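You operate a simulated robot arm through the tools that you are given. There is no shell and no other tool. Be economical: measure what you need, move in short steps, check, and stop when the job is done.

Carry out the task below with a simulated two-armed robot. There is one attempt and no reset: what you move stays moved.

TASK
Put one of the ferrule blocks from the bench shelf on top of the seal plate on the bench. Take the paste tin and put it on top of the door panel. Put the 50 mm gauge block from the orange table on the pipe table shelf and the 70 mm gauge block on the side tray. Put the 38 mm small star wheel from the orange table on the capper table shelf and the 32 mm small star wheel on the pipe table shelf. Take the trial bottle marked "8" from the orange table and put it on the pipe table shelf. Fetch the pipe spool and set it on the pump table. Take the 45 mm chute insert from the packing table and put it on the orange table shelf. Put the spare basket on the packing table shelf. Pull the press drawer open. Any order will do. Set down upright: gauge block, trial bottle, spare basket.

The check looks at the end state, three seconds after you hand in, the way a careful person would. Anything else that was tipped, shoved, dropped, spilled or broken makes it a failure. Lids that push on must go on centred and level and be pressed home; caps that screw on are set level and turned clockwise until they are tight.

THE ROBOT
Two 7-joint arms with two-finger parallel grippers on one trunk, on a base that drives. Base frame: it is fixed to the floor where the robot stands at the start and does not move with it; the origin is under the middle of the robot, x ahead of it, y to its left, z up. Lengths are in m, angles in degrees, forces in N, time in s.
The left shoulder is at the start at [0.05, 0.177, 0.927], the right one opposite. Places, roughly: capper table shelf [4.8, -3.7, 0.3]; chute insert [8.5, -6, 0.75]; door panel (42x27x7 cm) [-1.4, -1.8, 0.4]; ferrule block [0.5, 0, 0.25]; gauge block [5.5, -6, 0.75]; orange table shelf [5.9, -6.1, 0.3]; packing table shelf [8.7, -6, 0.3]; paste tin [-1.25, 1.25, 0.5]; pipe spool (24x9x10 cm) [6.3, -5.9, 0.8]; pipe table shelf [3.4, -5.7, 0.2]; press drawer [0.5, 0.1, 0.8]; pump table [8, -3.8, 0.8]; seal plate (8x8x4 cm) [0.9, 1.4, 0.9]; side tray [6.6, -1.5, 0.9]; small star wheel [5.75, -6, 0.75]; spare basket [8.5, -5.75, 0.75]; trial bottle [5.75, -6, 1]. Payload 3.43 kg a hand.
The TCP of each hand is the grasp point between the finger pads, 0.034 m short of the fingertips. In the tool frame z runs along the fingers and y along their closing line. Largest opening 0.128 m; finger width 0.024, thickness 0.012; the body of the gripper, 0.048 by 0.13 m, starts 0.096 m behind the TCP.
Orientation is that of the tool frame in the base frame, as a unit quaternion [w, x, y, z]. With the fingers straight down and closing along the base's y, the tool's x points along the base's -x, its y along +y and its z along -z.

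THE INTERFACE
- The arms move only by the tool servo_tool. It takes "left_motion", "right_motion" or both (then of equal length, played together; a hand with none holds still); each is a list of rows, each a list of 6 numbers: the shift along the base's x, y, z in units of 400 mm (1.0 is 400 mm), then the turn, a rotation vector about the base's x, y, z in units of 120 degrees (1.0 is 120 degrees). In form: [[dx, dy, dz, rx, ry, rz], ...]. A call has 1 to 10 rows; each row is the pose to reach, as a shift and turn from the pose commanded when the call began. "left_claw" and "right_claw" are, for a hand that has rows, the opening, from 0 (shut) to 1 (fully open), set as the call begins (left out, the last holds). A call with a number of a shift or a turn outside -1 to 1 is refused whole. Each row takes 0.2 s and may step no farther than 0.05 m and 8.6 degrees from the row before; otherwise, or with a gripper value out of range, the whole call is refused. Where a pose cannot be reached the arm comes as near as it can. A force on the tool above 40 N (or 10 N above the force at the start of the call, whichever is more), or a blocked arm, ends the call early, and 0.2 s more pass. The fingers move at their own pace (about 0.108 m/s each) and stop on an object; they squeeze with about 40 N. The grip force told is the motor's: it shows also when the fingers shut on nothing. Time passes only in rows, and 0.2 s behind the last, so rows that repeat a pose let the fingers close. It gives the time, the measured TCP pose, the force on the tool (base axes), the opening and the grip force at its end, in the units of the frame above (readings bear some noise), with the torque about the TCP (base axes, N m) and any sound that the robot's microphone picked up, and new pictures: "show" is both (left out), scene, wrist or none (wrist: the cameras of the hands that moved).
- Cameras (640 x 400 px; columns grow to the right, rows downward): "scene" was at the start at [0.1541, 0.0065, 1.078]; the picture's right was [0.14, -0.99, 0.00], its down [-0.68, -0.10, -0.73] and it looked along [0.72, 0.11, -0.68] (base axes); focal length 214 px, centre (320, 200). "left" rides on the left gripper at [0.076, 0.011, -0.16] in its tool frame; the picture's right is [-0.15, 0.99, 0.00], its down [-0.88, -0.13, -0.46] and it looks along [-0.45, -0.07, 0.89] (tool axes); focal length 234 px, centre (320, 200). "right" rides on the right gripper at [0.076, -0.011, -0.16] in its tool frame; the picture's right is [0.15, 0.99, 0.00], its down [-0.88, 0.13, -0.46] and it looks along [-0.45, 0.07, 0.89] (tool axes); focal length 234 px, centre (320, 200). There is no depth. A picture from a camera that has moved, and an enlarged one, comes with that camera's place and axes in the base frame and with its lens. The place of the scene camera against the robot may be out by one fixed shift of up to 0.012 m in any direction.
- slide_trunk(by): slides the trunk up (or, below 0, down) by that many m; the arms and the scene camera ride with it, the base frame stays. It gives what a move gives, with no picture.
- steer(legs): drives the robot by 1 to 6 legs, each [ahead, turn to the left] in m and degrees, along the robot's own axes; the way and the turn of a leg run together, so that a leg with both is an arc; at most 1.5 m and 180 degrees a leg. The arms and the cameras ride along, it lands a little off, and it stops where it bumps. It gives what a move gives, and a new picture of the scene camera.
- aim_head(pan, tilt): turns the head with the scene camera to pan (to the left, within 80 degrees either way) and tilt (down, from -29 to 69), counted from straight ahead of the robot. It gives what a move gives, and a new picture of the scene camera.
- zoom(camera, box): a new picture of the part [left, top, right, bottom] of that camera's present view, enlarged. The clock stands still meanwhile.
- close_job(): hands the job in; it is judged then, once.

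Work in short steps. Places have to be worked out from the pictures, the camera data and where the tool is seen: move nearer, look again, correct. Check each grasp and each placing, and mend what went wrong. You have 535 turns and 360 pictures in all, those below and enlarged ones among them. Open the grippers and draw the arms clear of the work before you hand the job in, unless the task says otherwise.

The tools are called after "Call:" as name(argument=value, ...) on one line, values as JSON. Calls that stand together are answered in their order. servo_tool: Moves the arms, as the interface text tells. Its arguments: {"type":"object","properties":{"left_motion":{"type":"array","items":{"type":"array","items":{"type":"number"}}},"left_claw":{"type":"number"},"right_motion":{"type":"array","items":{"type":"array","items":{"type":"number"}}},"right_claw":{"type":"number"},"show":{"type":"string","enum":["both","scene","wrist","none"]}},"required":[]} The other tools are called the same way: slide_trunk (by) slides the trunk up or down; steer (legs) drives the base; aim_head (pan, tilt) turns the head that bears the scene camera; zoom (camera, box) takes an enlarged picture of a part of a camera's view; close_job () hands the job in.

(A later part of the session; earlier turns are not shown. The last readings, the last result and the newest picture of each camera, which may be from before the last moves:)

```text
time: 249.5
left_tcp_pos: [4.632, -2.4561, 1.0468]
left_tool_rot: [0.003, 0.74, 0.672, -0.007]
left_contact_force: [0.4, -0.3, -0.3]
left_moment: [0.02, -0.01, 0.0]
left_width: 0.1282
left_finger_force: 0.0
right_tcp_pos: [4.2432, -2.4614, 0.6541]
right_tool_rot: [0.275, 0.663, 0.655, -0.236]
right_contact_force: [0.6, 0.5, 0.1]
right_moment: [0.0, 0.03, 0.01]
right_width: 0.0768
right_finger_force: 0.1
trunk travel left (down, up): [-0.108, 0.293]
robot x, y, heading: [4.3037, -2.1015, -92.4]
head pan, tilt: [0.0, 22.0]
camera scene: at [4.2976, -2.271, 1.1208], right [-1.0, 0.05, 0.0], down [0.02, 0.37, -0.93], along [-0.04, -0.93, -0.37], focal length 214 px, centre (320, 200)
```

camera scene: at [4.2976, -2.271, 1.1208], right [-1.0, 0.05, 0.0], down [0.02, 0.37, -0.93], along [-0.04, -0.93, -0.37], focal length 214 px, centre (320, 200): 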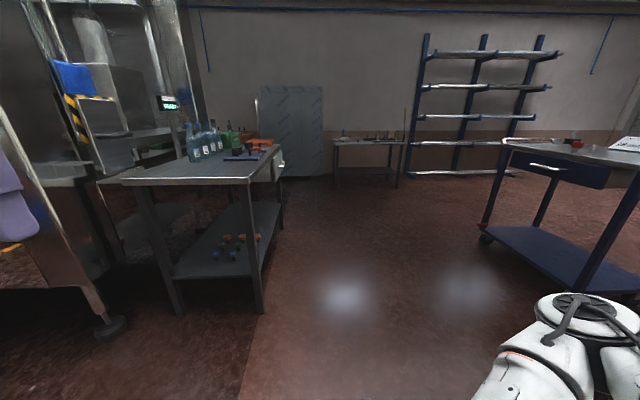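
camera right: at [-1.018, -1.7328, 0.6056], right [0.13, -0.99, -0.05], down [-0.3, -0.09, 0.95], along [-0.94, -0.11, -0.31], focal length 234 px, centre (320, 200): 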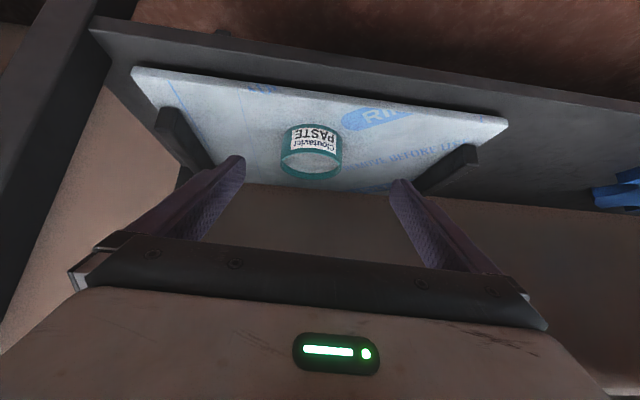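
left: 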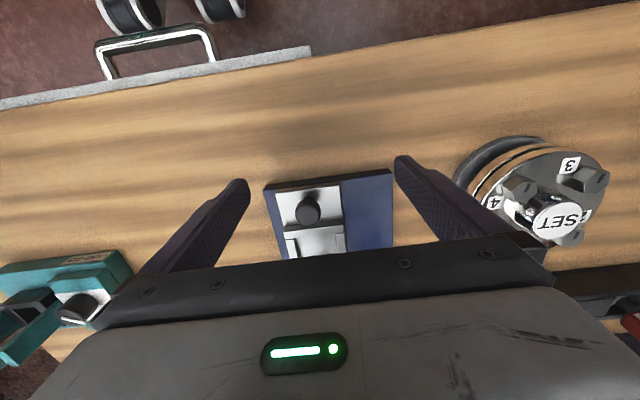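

Corridor is clear. Drive south past the capper table and look toward the orange table.

Call:
steer(legs=[[0, -5], [1.5, 0], [1.1, 0], [0, 50]])

Call:
aim_head(pan=0, tilt=20)

```text
time: 265.0
left_tcp_pos: [4.3903, -4.7183, 1.0453]
left_tool_rot: [0.005, 0.431, 0.902, -0.006]
left_contact_force: [0.7, -0.7, 0.3]
left_moment: [-0.01, 0.01, -0.01]
left_width: 0.1282
left_finger_force: 0.0
right_tcp_pos: [4.1165, -4.9961, 0.6548]
right_tool_rot: [0.344, 0.366, 0.857, -0.114]
right_contact_force: [0.0, 0.3, -0.1]
right_moment: [0.03, 0.0, 0.01]
right_width: 0.0768
right_finger_force: 0.1
trunk travel left (down, up): [-0.108, 0.293]
robot x, y, heading: [3.912, -4.6962, -48.2]
head pan, tilt: [0.0, 22.0]
camera scene: at [4.0193, -4.8254, 1.1208], right [-0.74, -0.67, 0.0], down [-0.25, 0.28, -0.93], along [0.62, -0.69, -0.37], focal length 214 px, centre (320, 200)
```

scene: 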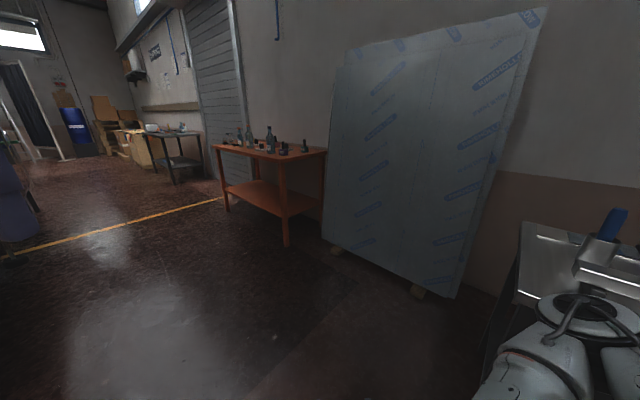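

```text
time: 265.6
left_tcp_pos: [4.3903, -4.7194, 1.0463]
left_tool_rot: [0.004, 0.431, 0.902, -0.006]
left_contact_force: [0.0, -0.3, -0.3]
left_moment: [0.04, 0.03, 0.02]
left_width: 0.1279
left_finger_force: 0.2
right_tcp_pos: [4.1165, -4.9961, 0.6546]
right_tool_rot: [0.344, 0.365, 0.858, -0.113]
right_contact_force: [-0.6, 0.1, -0.4]
right_moment: [0.02, -0.02, 0.02]
right_width: 0.077
right_finger_force: 0.1
trunk travel left (down, up): [-0.108, 0.293]
robot x, y, heading: [3.9074, -4.7017, -48.2]
head pan, tilt: [0.0, 20.0]
camera scene: at [4.0194, -4.8257, 1.124], right [-0.74, -0.67, 0.0], down [-0.23, 0.25, -0.94], along [0.63, -0.7, -0.34], focal length 214 px, centre (320, 200)
```

scene: 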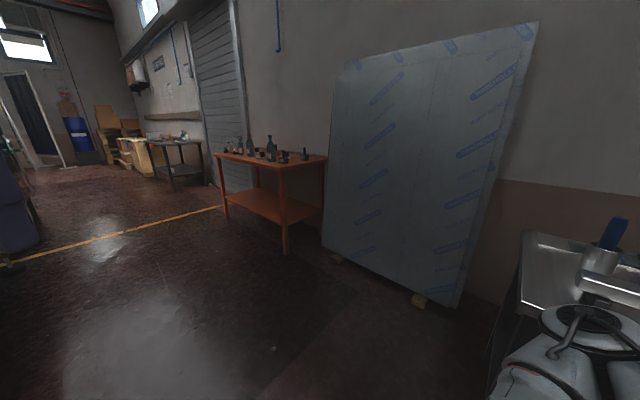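

Orange table spans x≈5.4–6.5 with its front at y≈−5.85. Drive to in front of it and face it.

Call:
steer(legs=[[0, 40], [1.5, 0], [0.25, 0], [0, -82]])

Call:
aim_head(pan=0, tilt=35)

```text
time: 279.9
left_tcp_pos: [5.9855, -5.3502, 1.0451]
left_tool_rot: [0.002, 0.737, 0.675, -0.009]
left_contact_force: [0.3, 0.1, -0.9]
left_moment: [-0.01, -0.02, 0.01]
left_width: 0.128
left_finger_force: 0.0
right_tcp_pos: [5.596, -5.362, 0.654]
right_tool_rot: [0.276, 0.66, 0.659, -0.234]
right_contact_force: [0.3, -0.3, 0.6]
right_moment: [0.01, 0.0, -0.02]
right_width: 0.0764
right_finger_force: 0.1
trunk travel left (down, up): [-0.108, 0.293]
robot x, y, heading: [5.654, -5.0027, -92.3]
head pan, tilt: [0.0, 20.0]
camera scene: at [5.6491, -5.1696, 1.1241], right [-1.0, 0.04, 0.0], down [0.01, 0.34, -0.94], along [-0.03, -0.94, -0.34], focal length 214 px, centre (320, 200)
```

scene: 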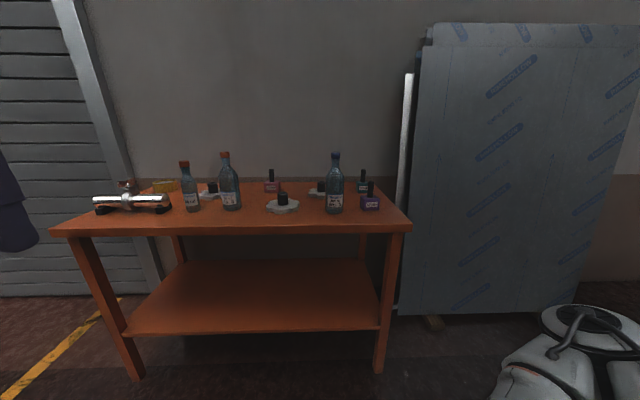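

```text
time: 280.7
left_tcp_pos: [5.986, -5.35, 1.045]
left_tool_rot: [0.002, 0.737, 0.676, -0.008]
left_contact_force: [0.3, -0.2, -0.1]
left_moment: [0.01, 0.0, 0.02]
left_width: 0.1277
left_finger_force: 0.0
right_tcp_pos: [5.595, -5.3609, 0.6535]
right_tool_rot: [0.277, 0.659, 0.659, -0.234]
right_contact_force: [-0.6, 1.4, -0.1]
right_moment: [-0.01, 0.0, -0.02]
right_width: 0.0766
right_finger_force: 0.1
trunk travel left (down, up): [-0.108, 0.293]
robot x, y, heading: [5.6573, -5.0013, -92.3]
head pan, tilt: [0.0, 35.0]
camera scene: at [5.6493, -5.1646, 1.1003], right [-1.0, 0.04, 0.0], down [0.02, 0.57, -0.82], along [-0.03, -0.82, -0.57], focal length 214 px, centre (320, 200)
```

scene: 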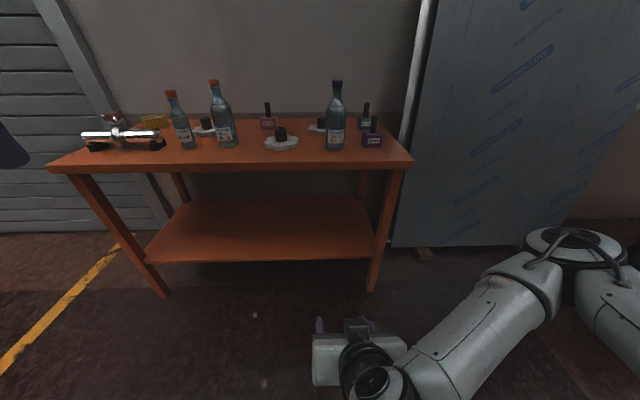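

Zoom on the items to read their markings.

Call:
zoom(camera="scene", box=[70, 70, 240, 175])

Call:
zoom(camera="scene", box=[240, 70, 410, 175])

```text
3.76 times, centred on (155, 122) of scene
camera zoom: at [5.6493, -5.1646, 1.1003], right [-1.0, 0.04, 0.0], down [0.02, 0.57, -0.82], along [-0.03, -0.82, -0.57], focal length 807 px, centre (941, 492)
```

zoom: 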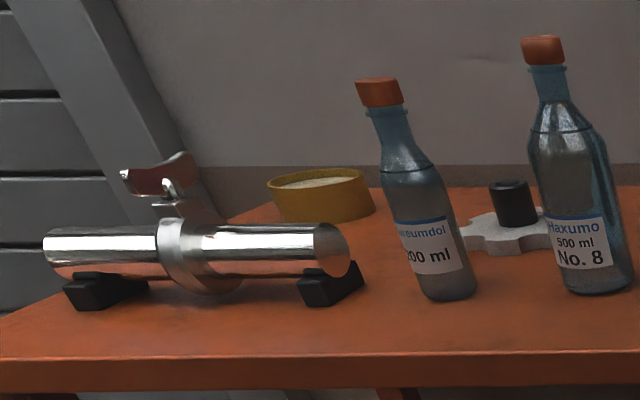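

```text
3.76 times, centred on (325, 122) of scene
camera zoom: at [5.6493, -5.1646, 1.1003], right [-1.0, 0.04, 0.0], down [0.02, 0.57, -0.82], along [-0.03, -0.82, -0.57], focal length 807 px, centre (301, 492)
```

zoom: 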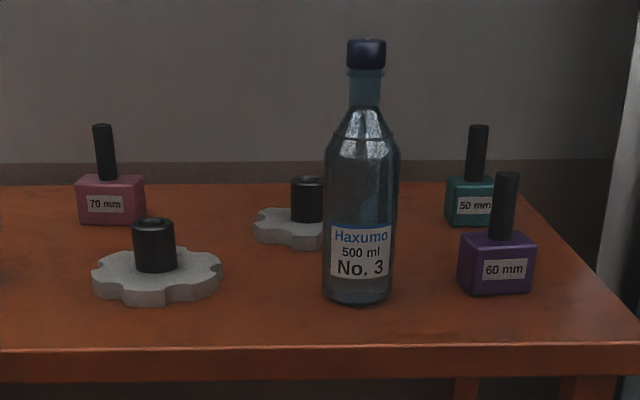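

Items read: gauge 50 (back right), 60, 70 (back middle), bottles No. 8 and No. 3, three star wheels, the pipe spool at left. Raise trunk and hands above the bottles and drive closer to inspect the wheels.

Call:
slide_trunk(by=0.2)

Call:
servo_tool(right_motion=[[0, 0, 0.12, 0, 0, 0], [0, 0, 0.24, 0, 0, 0], [0, 0, 0.36, 0, 0, 0], [0, 0, 0.48, 0, 0, 0], [0, 0, 0.6, 0, 0, 0], [0, 0, 0.72, 0, 0, 0], [0, 0, 0.84, 0, 0, 0], [0, 0, 0.9, 0, 0, 0]], show="none")

Call:
steer(legs=[[0.3, 0]])

Call:
aim_head(pan=0, tilt=50)

```text
time: 282.9
left_tcp_pos: [5.985, -5.3489, 1.2456]
left_tool_rot: [0.001, 0.737, 0.676, -0.006]
left_contact_force: [-0.8, -0.1, -0.6]
left_moment: [0.0, -0.02, -0.02]
left_width: 0.1279
left_finger_force: 0.0
right_tcp_pos: [5.5958, -5.3596, 0.8535]
right_tool_rot: [0.276, 0.66, 0.658, -0.234]
right_contact_force: [0.2, 0.3, -0.2]
right_moment: [0.02, 0.0, 0.0]
right_width: 0.0769
right_finger_force: 0.1
trunk travel left (down, up): [-0.308, 0.093]
robot x, y, heading: [5.6554, -5.0005, -92.0]
head pan, tilt: [0.0, 35.0]
```

```text
time: 284.6
left_tcp_pos: [5.9856, -5.3493, 1.2463]
left_tool_rot: [0.001, 0.737, 0.676, -0.009]
left_contact_force: [0.8, 0.0, 0.3]
left_moment: [-0.02, 0.01, 0.02]
left_width: 0.128
left_finger_force: 0.0
right_tcp_pos: [5.5941, -5.3563, 1.2139]
right_tool_rot: [0.277, 0.658, 0.66, -0.234]
right_contact_force: [-0.3, 0.5, 0.1]
right_moment: [0.01, 0.04, 0.01]
right_width: 0.077
right_finger_force: 0.2
trunk travel left (down, up): [-0.308, 0.093]
robot x, y, heading: [5.6518, -5.0005, -92.2]
head pan, tilt: [0.0, 35.0]
```

```text
time: 286.7
left_tcp_pos: [5.9742, -5.6466, 1.2475]
left_tool_rot: [0.001, 0.737, 0.676, -0.007]
left_contact_force: [0.2, 0.6, -0.8]
left_moment: [0.03, -0.03, 0.02]
left_width: 0.128
left_finger_force: 0.0
right_tcp_pos: [5.583, -5.6536, 1.2131]
right_tool_rot: [0.276, 0.66, 0.658, -0.234]
right_contact_force: [-1.0, 0.0, -0.5]
right_moment: [0.01, 0.0, 0.03]
right_width: 0.0766
right_finger_force: 0.1
trunk travel left (down, up): [-0.308, 0.093]
robot x, y, heading: [5.6454, -5.2948, -92.2]
head pan, tilt: [0.0, 35.0]
camera scene: at [5.6443, -5.4614, 1.3028], right [-1.0, -0.03, 0.0], down [-0.02, 0.55, -0.84], along [0.02, -0.84, -0.55], focal length 214 px, centre (320, 200)
```

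scene: 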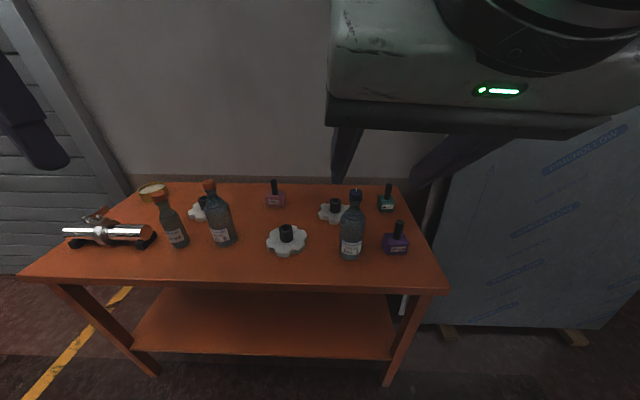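

```text
time: 287.4
left_tcp_pos: [5.9749, -5.6454, 1.2456]
left_tool_rot: [0.002, 0.737, 0.675, -0.006]
left_contact_force: [-0.1, 0.5, -0.3]
left_moment: [0.02, 0.0, 0.0]
left_width: 0.1281
left_finger_force: 0.1
right_tcp_pos: [5.5841, -5.6531, 1.2132]
right_tool_rot: [0.276, 0.661, 0.658, -0.234]
right_contact_force: [-0.3, 0.5, -1.0]
right_moment: [0.0, 0.01, 0.0]
right_width: 0.0766
right_finger_force: 0.0
trunk travel left (down, up): [-0.308, 0.093]
robot x, y, heading: [5.6428, -5.2967, -92.1]
head pan, tilt: [0.0, 50.0]
camera scene: at [5.6442, -5.4512, 1.282], right [-1.0, -0.03, 0.0], down [-0.02, 0.74, -0.68], along [0.02, -0.68, -0.74], focal length 214 px, centre (320, 200)
```

scene: 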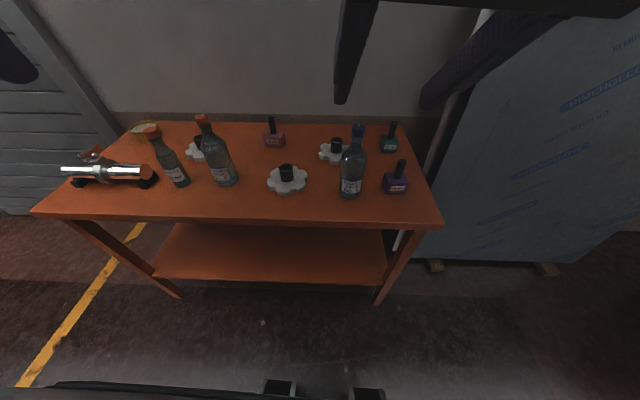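

Table top z≈0.80. Zoom on the wheels for markings.

Call:
zoom(camera="scene", box=[250, 120, 370, 200])

Call:
zoom(camera="scene", box=[160, 100, 260, 200])

```text
5.00 times, centred on (310, 160) of scene
camera zoom: at [5.6442, -5.4512, 1.282], right [-1.0, -0.03, 0.0], down [-0.02, 0.74, -0.68], along [0.02, -0.68, -0.74], focal length 1072 px, centre (370, 400)
```

zoom: 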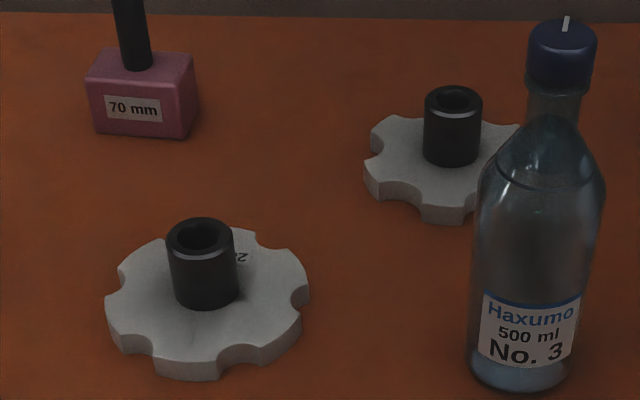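

```text
4.00 times, centred on (210, 150) of scene
camera zoom: at [5.6442, -5.4512, 1.282], right [-1.0, -0.03, 0.0], down [-0.02, 0.74, -0.68], along [0.02, -0.68, -0.74], focal length 858 px, centre (760, 400)
```

zoom: 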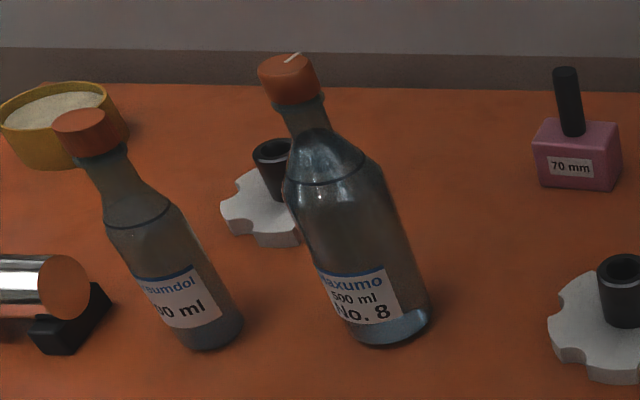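

Marks are behind the hubs. Move the left hand over the wheels and look straight down with its camera.

Call:
servo_tool(left_motion=[[-0.06, -0.1, 0, 0, 0, 0], [-0.12, -0.2, 0, 0, 0, 0], [-0.18, -0.3, 0, 0, 0, 0], [-0.24, -0.4, 0, 0, 0, 0], [-0.3, -0.5, 0, 0, 0, 0]], show="wrist")

```text
time: 288.6
left_tcp_pos: [5.8851, -5.7972, 1.2155]
left_tool_rot: [0.002, 0.737, 0.676, -0.008]
left_contact_force: [0.2, -0.3, -0.4]
left_moment: [0.0, -0.04, 0.0]
left_width: 0.1282
left_finger_force: 0.1
left hand out of reach, approached as far as the arm can: row 4, 5
right_tcp_pos: [5.5847, -5.654, 1.2124]
right_tool_rot: [0.276, 0.661, 0.658, -0.234]
right_contact_force: [0.3, -0.5, 1.0]
right_moment: [0.01, 0.0, 0.01]
right_width: 0.0766
right_finger_force: 0.0
trunk travel left (down, up): [-0.308, 0.093]
robot x, y, heading: [5.6405, -5.2949, -92.3]
head pan, tilt: [0.0, 50.0]
camera left: at [5.9043, -5.7196, 1.3726], right [0.97, -0.23, -0.01], down [-0.2, -0.86, 0.47], along [-0.11, -0.46, -0.88], focal length 234 px, centre (320, 200)
```

left: 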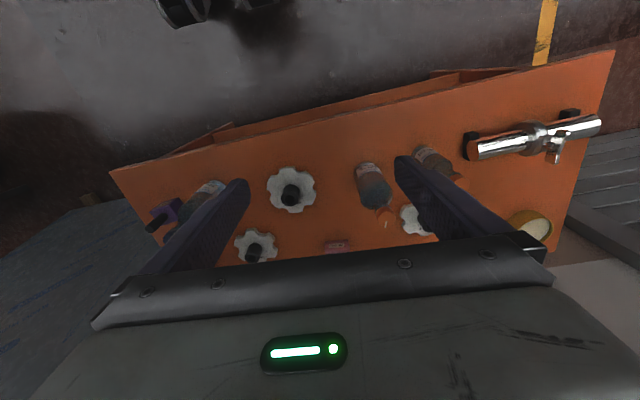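

Call:
zoom(camera="left", box=[225, 155, 345, 265])

Call:
zoom(camera="left", box=[370, 180, 470, 250])

```text
3.64 times, centred on (285, 210) of left
camera zoom: at [5.9043, -5.7196, 1.3726], right [0.97, -0.23, -0.01], down [-0.2, -0.86, 0.47], along [-0.11, -0.46, -0.88], focal length 852 px, centre (447, 164)
```

zoom: 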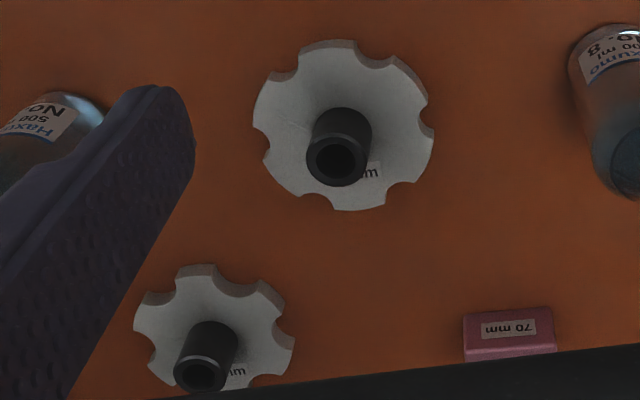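

```text
5.71 times, centred on (420, 215) of left
camera zoom: at [5.9043, -5.7196, 1.3726], right [0.97, -0.23, -0.01], down [-0.2, -0.86, 0.47], along [-0.11, -0.46, -0.88], focal length 1338 px, centre (-251, 114)
```

zoom: 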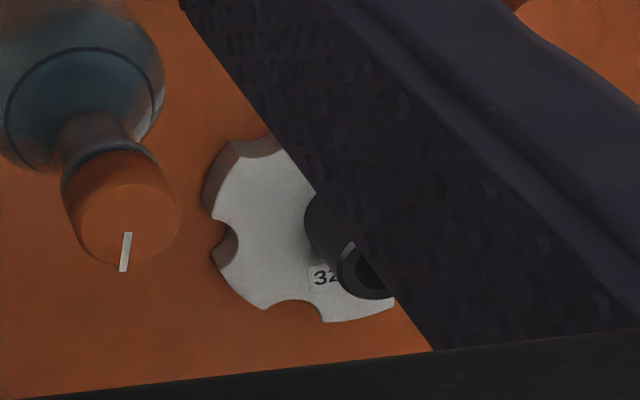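

Back-left wheel reads "32". Zoom heavily on the front wheel's mark from the scene camera.

Call:
zoom(camera="scene", box=[286, 160, 306, 176])

```text
16.00 times, centred on (296, 168) of scene
camera zoom: at [5.6444, -5.4517, 1.2815], right [-1.0, -0.03, 0.0], down [-0.02, 0.74, -0.67], along [0.02, -0.67, -0.74], focal length 3432 px, centre (704, 712)
```

zoom: 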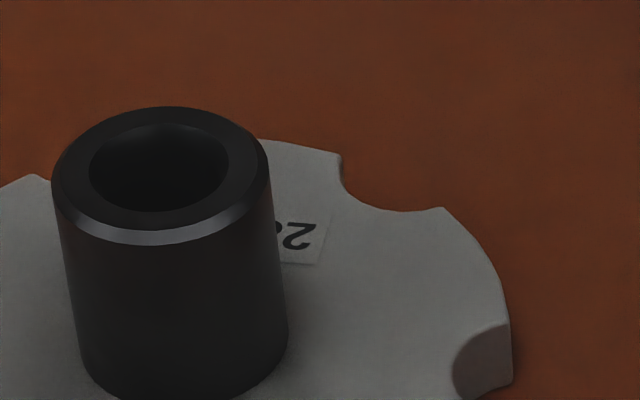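

Front wheel starts with "2", so the back-right one must be 38 (to be verified when closer). Drive 0.18 m closer; first I take gauge 50 (right) and bottle 8 (left).

Call:
steer(legs=[[0.18, 0]])

Call:
servo_tool(right_motion=[[-0.05, -0.05, 0, 0.03, 0, 0], [-0.12, -0.1, -0.02, 0.06, 0, 0], [-0.19, -0.15, -0.04, 0.09, 0, 0], [-0.26, -0.2, -0.06, 0.12, 0, 0], [-0.33, -0.25, -0.1, 0.15, 0, 0]], right_claw=0.5, show="wrist")

```text
time: 290.2
left_tcp_pos: [5.8768, -5.9759, 1.2154]
left_tool_rot: [0.002, 0.737, 0.675, -0.008]
left_contact_force: [-0.7, -0.7, -0.2]
left_moment: [0.01, 0.01, 0.02]
left_width: 0.1282
left_finger_force: 0.1
right_tcp_pos: [5.5761, -5.8323, 1.2137]
right_tool_rot: [0.276, 0.662, 0.656, -0.235]
right_contact_force: [-0.3, -0.3, -0.2]
right_moment: [0.01, 0.03, 0.03]
right_width: 0.0771
right_finger_force: 0.1
trunk travel left (down, up): [-0.308, 0.093]
robot x, y, heading: [5.637, -5.4746, -92.2]
head pan, tilt: [0.0, 50.0]
camera scene: at [5.6373, -5.6307, 1.2811], right [-1.0, -0.03, 0.0], down [-0.02, 0.74, -0.67], along [0.02, -0.67, -0.74], focal length 214 px, centre (320, 200)
```

scene: 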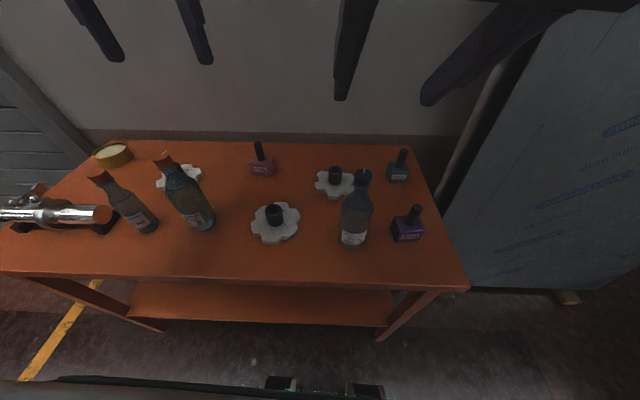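

```text
time: 291.4
left_tcp_pos: [5.8757, -5.977, 1.2155]
left_tool_rot: [0.002, 0.738, 0.675, -0.009]
left_contact_force: [-0.3, -0.3, -0.3]
left_moment: [-0.01, -0.01, 0.01]
left_width: 0.1279
left_finger_force: 0.0
right_tcp_pos: [5.4466, -5.9365, 1.1732]
right_tool_rot: [0.169, 0.697, 0.685, -0.129]
right_contact_force: [0.0, -0.4, -0.7]
right_moment: [0.0, -0.05, -0.01]
right_width: 0.064
right_finger_force: 0.1
trunk travel left (down, up): [-0.308, 0.093]
robot x, y, heading: [5.6348, -5.4796, -92.2]
head pan, tilt: [0.0, 50.0]
camera right: at [5.4281, -5.8015, 1.2846], right [0.99, 0.13, 0.0], down [0.08, -0.61, 0.78], along [0.1, -0.78, -0.62], focal length 234 px, centre (320, 200)
```

right: 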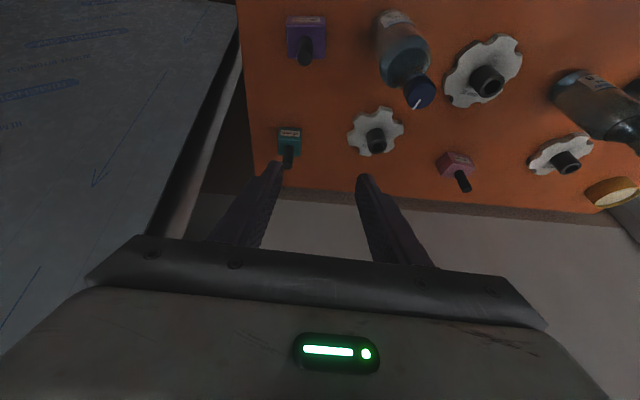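

Gauge 50's handle is at ≈[5.403,-6.158], top z≈0.91. Move above it.

Call:
servo_tool(right_motion=[[-0.03, -0.1, -0.04, 0, 0, 0], [-0.06, -0.2, -0.08, 0, 0, 0], [-0.09, -0.3, -0.14, 0, 0, 0], [-0.11, -0.4, -0.2, 0, 0, 0], [-0.11, -0.5, -0.26, 0, 0, 0], [-0.11, -0.55, -0.36, 0, 0, 0], [-0.11, -0.555, -0.46, 0, 0, 0]], show="wrist")

```text
time: 293.0
left_tcp_pos: [5.8764, -5.9754, 1.2156]
left_tool_rot: [0.002, 0.738, 0.675, -0.008]
left_contact_force: [0.6, 0.4, -0.2]
left_moment: [0.02, 0.0, 0.01]
left_width: 0.128
left_finger_force: 0.1
right_tcp_pos: [5.4003, -6.157, 0.9867]
right_tool_rot: [0.17, 0.696, 0.686, -0.129]
right_contact_force: [1.1, -0.8, 0.5]
right_moment: [-0.01, 0.02, 0.01]
right_width: 0.0641
right_finger_force: 0.0
trunk travel left (down, up): [-0.308, 0.093]
robot x, y, heading: [5.6383, -5.4777, -92.2]
head pan, tilt: [0.0, 50.0]
camera right: at [5.3822, -6.0208, 1.1009], right [0.99, 0.13, 0.0], down [0.08, -0.61, 0.79], along [0.1, -0.78, -0.62], focal length 234 px, centre (320, 200)
```

right: 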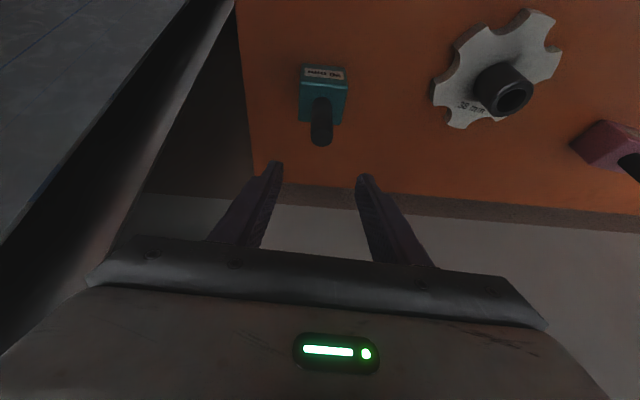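

The neighbouring wheel reads "38 mm" — confirmed. Handle refined to [5.405,-6.176], tip ≈0.89. Lower to z≈0.88 and check.

Call:
servo_tool(right_motion=[[0.012, -0.045, -0.1, 0, 0, 0], [0.012, -0.045, -0.2, 0, 0, 0], [0.012, -0.045, -0.26, 0, 0, 0]], show="wrist")

```text
time: 293.8
left_tcp_pos: [5.877, -5.9754, 1.2165]
left_tool_rot: [0.002, 0.737, 0.676, -0.008]
left_contact_force: [0.3, 0.5, 0.6]
left_moment: [-0.03, 0.02, -0.02]
left_width: 0.128
left_finger_force: 0.1
right_tcp_pos: [5.4084, -6.173, 0.8868]
right_tool_rot: [0.171, 0.695, 0.686, -0.13]
right_contact_force: [-0.9, -0.8, 4.2]
right_moment: [-0.04, 0.15, 0.01]
right_width: 0.0639
right_finger_force: 0.3
trunk travel left (down, up): [-0.308, 0.093]
robot x, y, heading: [5.6337, -5.4752, -92.3]
head pan, tilt: [0.0, 50.0]
camera right: at [5.3886, -6.0383, 0.9999], right [0.99, 0.13, 0.0], down [0.08, -0.61, 0.79], along [0.1, -0.78, -0.62], focal length 234 px, centre (320, 200)
```

right: 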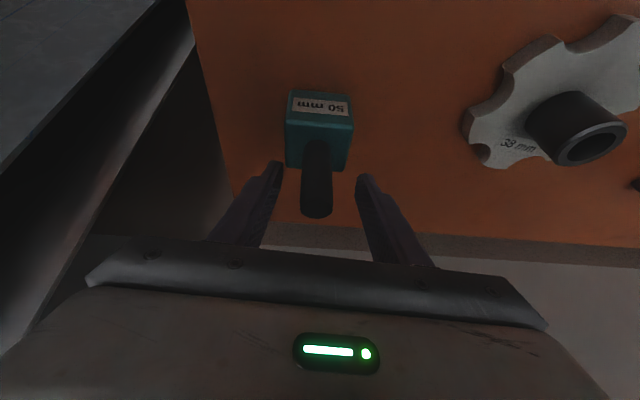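

Fingertips just touch the block top. Raise 4 mm and close on the handle.

Call:
servo_tool(right_motion=[[0, 0, 0.012, 0, 0, 0]], show="none")

Call:
servo_tool(right_motion=[[0, 0, 0, 0, 0, 0], [0, 0, 0, 0, 0, 0], [0, 0, 0, 0, 0, 0]], right_claw=0, show="none")

Call:
servo_tool(right_motion=[[0, 0, 0.06, 0, 0, 0], [0, 0, 0.16, 0, 0, 0], [0, 0, 0.26, 0, 0, 0], [0, 0.02, 0.38, 0, 0, 0], [0, 0.04, 0.5, 0, 0, 0], [0, 0.1, 0.6, 0, 0, 0], [0, 0.2, 0.64, 0, 0, 0], [0, 0.3, 0.64, 0, 0, 0], [0, 0.4, 0.64, 0, 0, 0]], show="wrist")

```text
time: 294.2
left_tcp_pos: [5.8767, -5.9762, 1.2155]
left_tool_rot: [0.002, 0.738, 0.675, -0.009]
left_contact_force: [0.4, -0.4, -1.1]
left_moment: [0.0, 0.0, 0.04]
left_width: 0.1282
left_finger_force: 0.0
right_tcp_pos: [5.4063, -6.1731, 0.8896]
right_tool_rot: [0.169, 0.695, 0.686, -0.129]
right_contact_force: [0.4, -0.4, 0.2]
right_moment: [0.02, 0.02, -0.04]
right_width: 0.064
right_finger_force: 0.2
trunk travel left (down, up): [-0.308, 0.093]
robot x, y, heading: [5.6346, -5.4766, -92.2]
head pan, tilt: [0.0, 50.0]
```

```text
time: 295.0
left_tcp_pos: [5.8774, -5.9756, 1.2156]
left_tool_rot: [0.002, 0.738, 0.675, -0.009]
left_contact_force: [0.3, 0.3, 0.9]
left_moment: [-0.02, 0.01, -0.01]
left_width: 0.1279
left_finger_force: 0.0
right_tcp_pos: [5.4056, -6.173, 0.8906]
right_tool_rot: [0.169, 0.696, 0.685, -0.129]
right_contact_force: [-1.6, -0.4, 0.3]
right_moment: [0.05, 0.18, 0.05]
right_width: 0.0266
right_finger_force: 39.9
trunk travel left (down, up): [-0.308, 0.093]
robot x, y, heading: [5.6337, -5.4728, -92.5]
head pan, tilt: [0.0, 50.0]
```

```text
time: 297.0
left_tcp_pos: [5.8763, -5.9758, 1.2154]
left_tool_rot: [0.001, 0.738, 0.675, -0.009]
left_contact_force: [0.1, 0.2, -0.3]
left_moment: [-0.02, 0.0, 0.0]
left_width: 0.1279
left_finger_force: 0.1
right_tcp_pos: [5.4027, -6.0122, 1.1454]
right_tool_rot: [0.17, 0.696, 0.686, -0.13]
right_contact_force: [-0.7, -0.4, -0.9]
right_moment: [0.0, 0.01, 0.03]
right_width: 0.0264
right_finger_force: 39.9
trunk travel left (down, up): [-0.308, 0.093]
robot x, y, heading: [5.6324, -5.4757, -92.2]
head pan, tilt: [0.0, 50.0]
camera right: at [5.3842, -5.8767, 1.2589], right [0.99, 0.13, 0.0], down [0.08, -0.61, 0.79], along [0.1, -0.78, -0.62], focal length 234 px, centre (320, 200)
```

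right: 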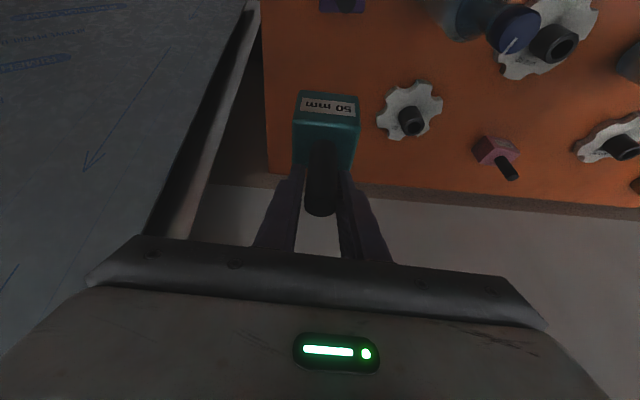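

Gauge 50 is in the right hand. Now the left hand: back off, tilt 45° forward for bottle 8 at ≈[5.976,-5.97].

Call:
servo_tool(left_motion=[[0.0, 0.1, 0, -0.047, 0, 0], [0.03, 0.2, 0, -0.094, 0, 0], [0.06, 0.3, 0, -0.141, 0, 0], [0.1, 0.4, -0.05, -0.188, 0, 0], [0.15, 0.5, -0.1, -0.235, 0, 0], [0.2, 0.58, -0.18, -0.282, 0, 0], [0.25, 0.64, -0.28, -0.33, 0, 0], [0.25, 0.66, -0.4, -0.375, 0, 0], [0.25, 0.66, -0.52, -0.375, 0, 0], [0.25, 0.66, -0.64, -0.375, 0, 0]], left_claw=1, show="wrist")

```text
refused: row 7 steps farther than a row can; nothing moved
```

Call:
servo_tool(left_motion=[[0.0, 0.1, 0, -0.047, 0, 0], [0.03, 0.2, 0, -0.094, 0, 0], [0.06, 0.3, 0, -0.141, 0, 0], [0.1, 0.4, -0.05, -0.188, 0, 0], [0.15, 0.49, -0.1, -0.235, 0, 0], [0.19, 0.57, -0.18, -0.282, 0, 0], [0.23, 0.62, -0.28, -0.33, 0, 0], [0.25, 0.66, -0.39, -0.375, 0, 0], [0.25, 0.66, -0.51, -0.375, 0, 0], [0.25, 0.66, -0.63, -0.375, 0, 0]], left_claw=1, show="wrist")

```text
time: 299.2
left_tcp_pos: [6.096, -5.7095, 0.9353]
left_tool_rot: [0.284, 0.683, 0.619, -0.266]
left_contact_force: [-0.1, 0.7, 0.1]
left_moment: [-0.01, -0.02, 0.0]
left_width: 0.1277
left_finger_force: 0.0
left hand out of reach, approached as far as the arm can: row 7, 8, 9, 10
right_tcp_pos: [5.4022, -6.0116, 1.1463]
right_tool_rot: [0.169, 0.696, 0.686, -0.128]
right_contact_force: [0.2, 0.7, -2.2]
right_moment: [-0.06, 0.01, 0.0]
right_width: 0.0266
right_finger_force: 39.6
trunk travel left (down, up): [-0.308, 0.093]
robot x, y, heading: [5.6395, -5.4737, -92.2]
head pan, tilt: [0.0, 50.0]
camera left: at [6.1161, -5.5423, 0.9933], right [0.97, -0.17, 0.16], down [-0.21, -0.27, 0.94], along [-0.12, -0.95, -0.3], focal length 234 px, centre (320, 200)
```

left: 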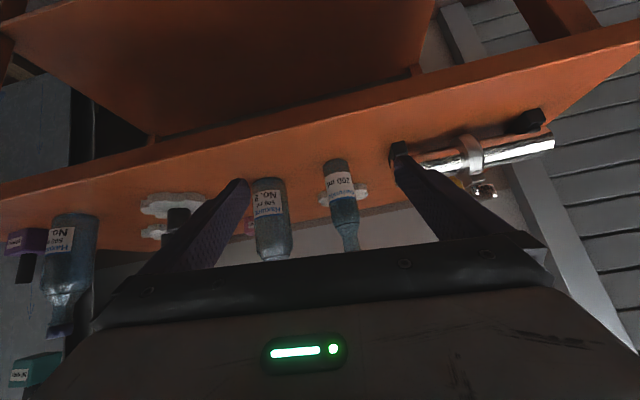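

Too close in for that pose; move forward at the commanded x, which should become reachable.

Call:
servo_tool(left_motion=[[0, -0.1, 0, 0, 0, 0], [0, -0.2, -0.03, 0, 0, 0], [0, -0.27, -0.06, 0, 0, 0], [0, -0.27, -0.08, 0, 0, 0]], show="wrist")

```text
time: 300.2
left_tcp_pos: [6.0983, -5.8235, 0.9098]
left_tool_rot: [0.285, 0.681, 0.62, -0.264]
left_contact_force: [0.0, 0.9, -0.6]
left_moment: [-0.02, 0.0, 0.02]
left_width: 0.1283
left_finger_force: 0.1
right_tcp_pos: [5.4027, -6.0129, 1.1459]
right_tool_rot: [0.169, 0.696, 0.685, -0.13]
right_contact_force: [-0.2, -0.8, -1.6]
right_moment: [0.0, 0.03, 0.02]
right_width: 0.0266
right_finger_force: 40.2
trunk travel left (down, up): [-0.308, 0.093]
robot x, y, heading: [5.6395, -5.4743, -92.4]
head pan, tilt: [0.0, 50.0]
camera left: at [6.1194, -5.6561, 0.9671], right [0.97, -0.17, 0.16], down [-0.2, -0.27, 0.94], along [-0.12, -0.95, -0.3], focal length 234 px, centre (320, 200)
```

left: 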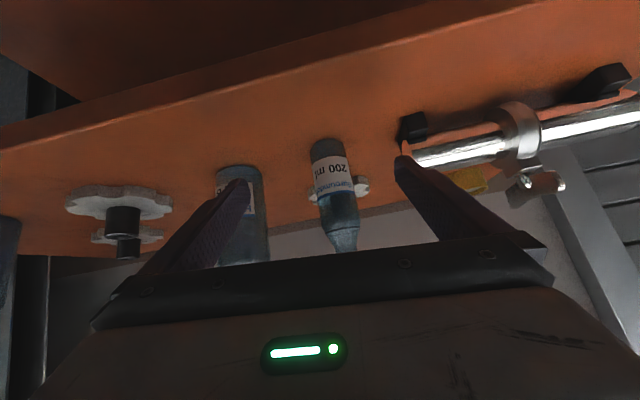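

The hand ended 12 cm too far left. Back the robot 0.15 m, then shift the hand right and re-level it.

Call:
steer(legs=[[-0.15, 0]])

Call:
servo_tool(left_motion=[[-0.08, 0, 0, 0.003, 0.014, 0.007], [-0.16, -0.02, -0.02, 0.0066, 0.028, 0.014], [-0.24, -0.06, -0.04, 0.0066, 0.028, 0.014], [-0.31, -0.1, -0.06, 0.0066, 0.028, 0.014]], show="wrist")

```text
time: 301.5
left_tcp_pos: [6.1058, -5.6752, 0.9093]
left_tool_rot: [0.286, 0.679, 0.622, -0.265]
left_contact_force: [0.9, 1.1, -0.2]
left_moment: [-0.03, -0.02, 0.03]
left_width: 0.1281
left_finger_force: 0.1
right_tcp_pos: [5.4108, -5.8684, 1.1453]
right_tool_rot: [0.169, 0.695, 0.687, -0.129]
right_contact_force: [-0.5, 0.1, -1.8]
right_moment: [-0.04, 0.03, 0.02]
right_width: 0.0264
right_finger_force: 39.6
trunk travel left (down, up): [-0.308, 0.093]
robot x, y, heading: [5.6435, -5.3278, -91.9]
head pan, tilt: [0.0, 50.0]
camera scene: at [5.6377, -5.4829, 1.2786], right [-1.0, 0.03, 0.0], down [0.03, 0.77, -0.64], along [-0.02, -0.64, -0.77], focal length 214 px, centre (320, 200)
```

scene: 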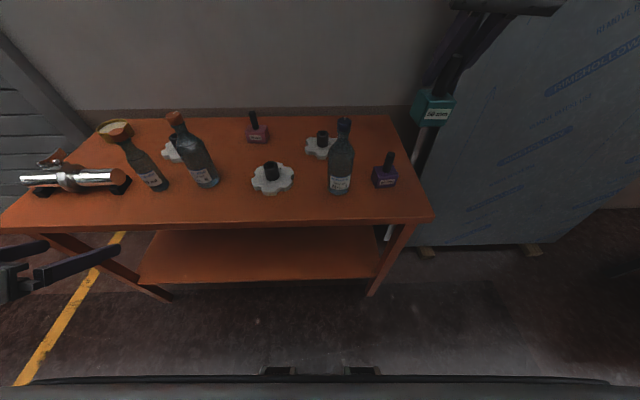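

```text
time: 302.5
left_tcp_pos: [5.9906, -5.7275, 0.8788]
left_tool_rot: [0.266, 0.664, 0.642, -0.276]
left_contact_force: [-0.5, 0.3, 0.9]
left_moment: [0.01, 0.0, 0.0]
left_width: 0.1282
left_finger_force: 0.0
left hand out of reach, approached as far as the arm can: row 2, 3, 4
right_tcp_pos: [5.4104, -5.8691, 1.1449]
right_tool_rot: [0.169, 0.695, 0.687, -0.128]
right_contact_force: [-0.4, -0.3, -2.1]
right_moment: [-0.02, -0.01, -0.04]
right_width: 0.0262
right_finger_force: 40.2
trunk travel left (down, up): [-0.308, 0.093]
robot x, y, heading: [5.6412, -5.3285, -92.0]
head pan, tilt: [0.0, 50.0]
camera left: at [6.0096, -5.5616, 0.9375], right [0.98, -0.14, 0.1], down [-0.14, -0.29, 0.95], along [-0.1, -0.95, -0.31], focal length 234 px, centre (320, 200)
```

left: 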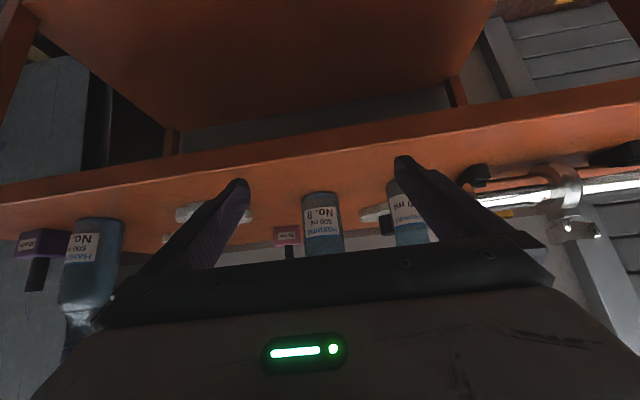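

Bottle 8 is centred between the fingers, centre ≈[5.967,-5.98]; the 200 ml bottle is clear. Advance.

Call:
servo_tool(left_motion=[[-0.01, -0.1, 0.01, 0, 0, 0], [-0.02, -0.2, 0.02, 0, 0, 0], [-0.03, -0.3, 0.02, 0, 0, 0], [-0.04, -0.4, 0.02, 0, 0, 0]], show="wrist")

```text
time: 303.5
left_tcp_pos: [5.9752, -5.889, 0.886]
left_tool_rot: [0.265, 0.665, 0.641, -0.276]
left_contact_force: [-0.9, 0.0, 0.5]
left_moment: [-0.02, 0.02, -0.01]
left_width: 0.128
left_finger_force: 0.1
right_tcp_pos: [5.4099, -5.8699, 1.1458]
right_tool_rot: [0.169, 0.695, 0.687, -0.128]
right_contact_force: [-0.2, -0.4, -2.6]
right_moment: [0.0, 0.03, 0.02]
right_width: 0.0266
right_finger_force: 39.7
trunk travel left (down, up): [-0.308, 0.093]
robot x, y, heading: [5.6365, -5.3289, -92.1]
head pan, tilt: [0.0, 50.0]
camera left: at [5.9925, -5.7227, 0.9463], right [0.98, -0.14, 0.1], down [-0.14, -0.29, 0.95], along [-0.1, -0.95, -0.31], focal length 234 px, centre (320, 200)
```

left: 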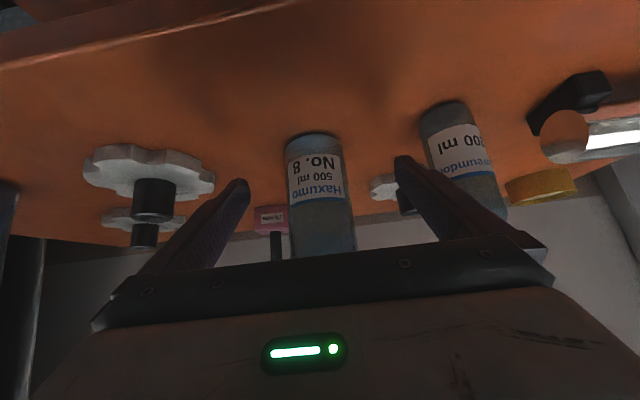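

Bottle ⌀≈6 cm, centre ≈[5.976,-5.966]. Advance 7.7 cm and close.

Call:
servo_tool(left_motion=[[0, -0.1, 0, 0, 0, 0], [0, -0.19, 0, 0, 0, 0]], show="none")

Call:
servo_tool(left_motion=[[0, 0, 0, 0, 0, 0], [0, 0, 0, 0, 0, 0], [0, 0, 0, 0, 0, 0], [0, 0, 0, 0, 0, 0]], left_claw=0, show="wrist")

```text
time: 304.1
left_tcp_pos: [5.9746, -5.9678, 0.8882]
left_tool_rot: [0.266, 0.665, 0.641, -0.276]
left_contact_force: [-0.4, 0.0, -1.0]
left_moment: [0.0, -0.05, -0.04]
left_width: 0.1281
left_finger_force: 0.1
right_tcp_pos: [5.4106, -5.8696, 1.1463]
right_tool_rot: [0.169, 0.695, 0.686, -0.129]
right_contact_force: [-0.4, 0.3, -2.6]
right_moment: [-0.02, 0.0, -0.02]
right_width: 0.0263
right_finger_force: 40.1
trunk travel left (down, up): [-0.308, 0.093]
robot x, y, heading: [5.6364, -5.3302, -92.3]
head pan, tilt: [0.0, 50.0]
```

```text
time: 305.1
left_tcp_pos: [5.9742, -5.967, 0.8901]
left_tool_rot: [0.265, 0.665, 0.641, -0.276]
left_contact_force: [-1.9, -1.3, 1.2]
left_moment: [-0.12, -0.1, -0.07]
left_width: 0.0693
left_finger_force: 39.8
right_tcp_pos: [5.4096, -5.8686, 1.1465]
right_tool_rot: [0.169, 0.696, 0.686, -0.129]
right_contact_force: [0.2, 0.4, -2.1]
right_moment: [-0.01, 0.0, 0.04]
right_width: 0.0264
right_finger_force: 40.2
trunk travel left (down, up): [-0.308, 0.093]
robot x, y, heading: [5.6391, -5.3326, -92.1]
head pan, tilt: [0.0, 50.0]
camera left: at [5.9916, -5.8001, 0.9479], right [0.98, -0.14, 0.1], down [-0.14, -0.29, 0.95], along [-0.1, -0.95, -0.31], focal length 234 px, centre (320, 200)
```

left: 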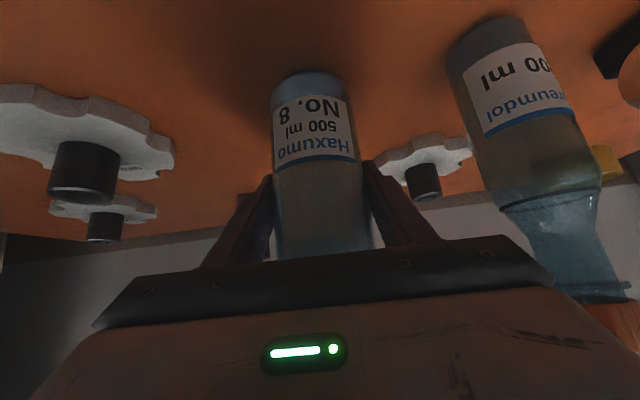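

Bottle 8 gripped (69 mm). Lift it 8 cm, back away, and drive to the pipe table.

Call:
servo_tool(left_motion=[[0, 0, 0.06, 0, 0, 0], [0, 0, 0.14, 0, 0, 0], [0, 0, 0.22, 0, 0, 0]], show="none")

Call:
steer(legs=[[-0.5, 0], [0, -88], [1.5, 0]])

Call:
aim_head(pan=35, tilt=25)

```text
time: 305.9
left_tcp_pos: [5.9724, -5.9667, 0.9761]
left_tool_rot: [0.266, 0.664, 0.642, -0.276]
left_contact_force: [-0.7, 0.3, -6.1]
left_moment: [0.02, -0.03, -0.04]
left_width: 0.0693
left_finger_force: 40.0
right_tcp_pos: [5.4109, -5.8683, 1.1467]
right_tool_rot: [0.169, 0.696, 0.687, -0.128]
right_contact_force: [0.5, 0.3, -1.5]
right_moment: [0.02, -0.02, -0.01]
right_width: 0.0265
right_finger_force: 40.2
trunk travel left (down, up): [-0.308, 0.093]
robot x, y, heading: [5.6389, -5.3321, -91.8]
head pan, tilt: [0.0, 50.0]
```

```text
time: 312.3
left_tcp_pos: [5.0611, -5.2489, 0.9673]
left_tool_rot: [0.012, 0.925, 0.043, -0.378]
left_contact_force: [0.3, -1.0, -5.1]
left_moment: [0.02, 0.03, -0.03]
left_width: 0.0695
left_finger_force: 39.6
right_tcp_pos: [5.0898, -4.7017, 1.1384]
right_tool_rot: [0.033, 0.976, 0.081, -0.2]
right_contact_force: [-1.0, 0.2, -1.9]
right_moment: [0.01, -0.01, 0.02]
right_width: 0.0264
right_finger_force: 39.8
trunk travel left (down, up): [-0.308, 0.093]
robot x, y, heading: [5.6536, -4.8358, -174.1]
head pan, tilt: [0.0, 50.0]
stopped in leg 2: the robot was blocked; the commanded pose is now the measured one
camera scene: at [5.5034, -4.8663, 1.278], right [-0.1, 0.99, 0.01], down [0.76, 0.08, -0.64], along [-0.64, -0.06, -0.77], focal length 214 px, centre (320, 200)
```

scene: 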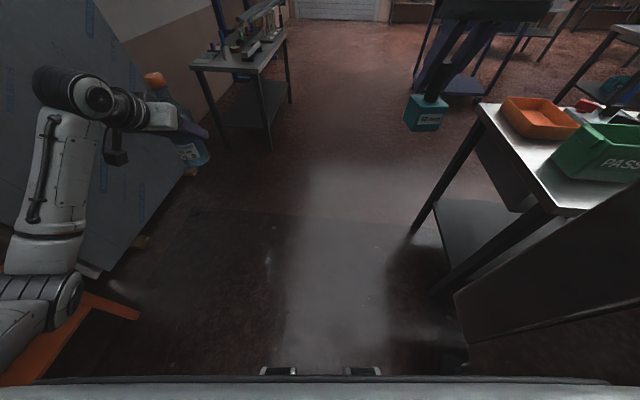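

```text
time: 313.3
left_tcp_pos: [5.0607, -5.2488, 0.967]
left_tool_rot: [0.012, 0.925, 0.043, -0.378]
left_contact_force: [-0.7, -0.3, -5.4]
left_moment: [0.0, -0.02, 0.04]
left_width: 0.0693
left_finger_force: 39.7
right_tcp_pos: [5.0892, -4.7025, 1.1378]
right_tool_rot: [0.034, 0.976, 0.081, -0.2]
right_contact_force: [-0.2, -0.1, -1.9]
right_moment: [0.02, 0.05, 0.03]
right_width: 0.0265
right_finger_force: 40.0
trunk travel left (down, up): [-0.308, 0.093]
robot x, y, heading: [5.6482, -4.8348, -174.3]
head pan, tilt: [35.0, 25.0]
camera scene: at [5.5091, -4.9181, 1.3143], right [-0.65, 0.76, 0.0], down [0.33, 0.28, -0.9], along [-0.69, -0.58, -0.43], focal length 214 px, centre (320, 200)
```

scene: 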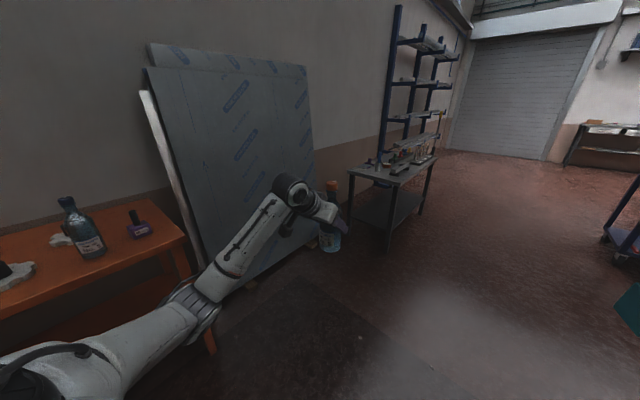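

Turn was stopped just short, likely by my right arm against the machine on the right. Turn back 5°, then drive ahead west.

Call:
steer(legs=[[0, 5], [0.6, 0]])

Call:
aim_head(pan=20, tilt=25)

```text
time: 317.1
left_tcp_pos: [4.523, -5.4124, 0.9738]
left_tool_rot: [0.035, 0.921, 0.087, -0.379]
left_contact_force: [0.3, -0.7, -6.0]
left_moment: [0.02, 0.03, 0.0]
left_width: 0.0694
left_finger_force: 40.4
right_tcp_pos: [4.496, -4.8611, 1.1401]
right_tool_rot: [0.048, 0.97, 0.125, -0.201]
right_contact_force: [0.8, 0.3, -1.8]
right_moment: [0.0, 0.02, -0.01]
right_width: 0.0264
right_finger_force: 40.2
trunk travel left (down, up): [-0.308, 0.093]
robot x, y, heading: [5.0644, -4.9486, -168.4]
head pan, tilt: [35.0, 25.0]
camera scene: at [4.9367, -5.0347, 1.3158], right [-0.72, 0.69, 0.0], down [0.29, 0.31, -0.91], along [-0.62, -0.66, -0.42], focal length 214 px, centre (320, 200)
```

scene: 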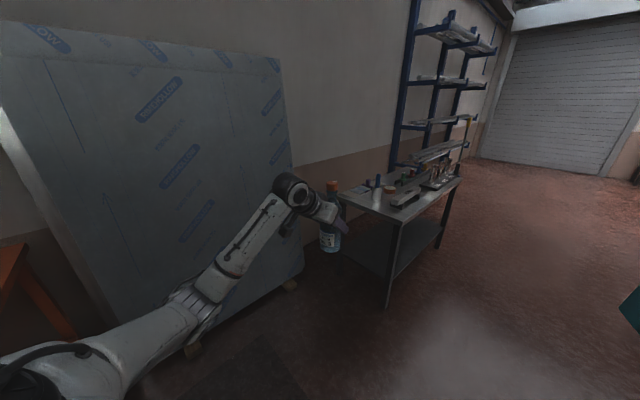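

```text
time: 317.9
left_tcp_pos: [4.5235, -5.4127, 0.9737]
left_tool_rot: [0.035, 0.92, 0.088, -0.38]
left_contact_force: [-0.3, 0.4, -5.9]
left_moment: [0.02, 0.0, 0.02]
left_width: 0.0696
left_finger_force: 39.9
right_tcp_pos: [4.4959, -4.8608, 1.1386]
right_tool_rot: [0.049, 0.971, 0.125, -0.2]
right_contact_force: [0.1, -0.4, -1.9]
right_moment: [-0.01, 0.02, 0.02]
right_width: 0.0265
right_finger_force: 40.2
trunk travel left (down, up): [-0.308, 0.093]
robot x, y, heading: [5.0671, -4.9466, -168.4]
head pan, tilt: [20.0, 25.0]
camera scene: at [4.9219, -5.016, 1.3158], right [-0.52, 0.85, 0.0], down [0.36, 0.22, -0.91], along [-0.77, -0.47, -0.42], focal length 214 px, centre (320, 200)
```

scene: 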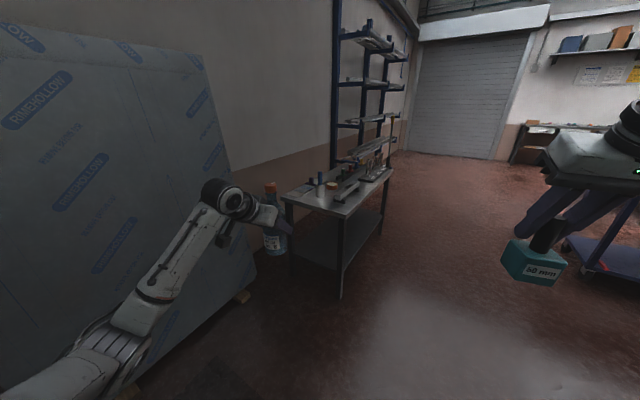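

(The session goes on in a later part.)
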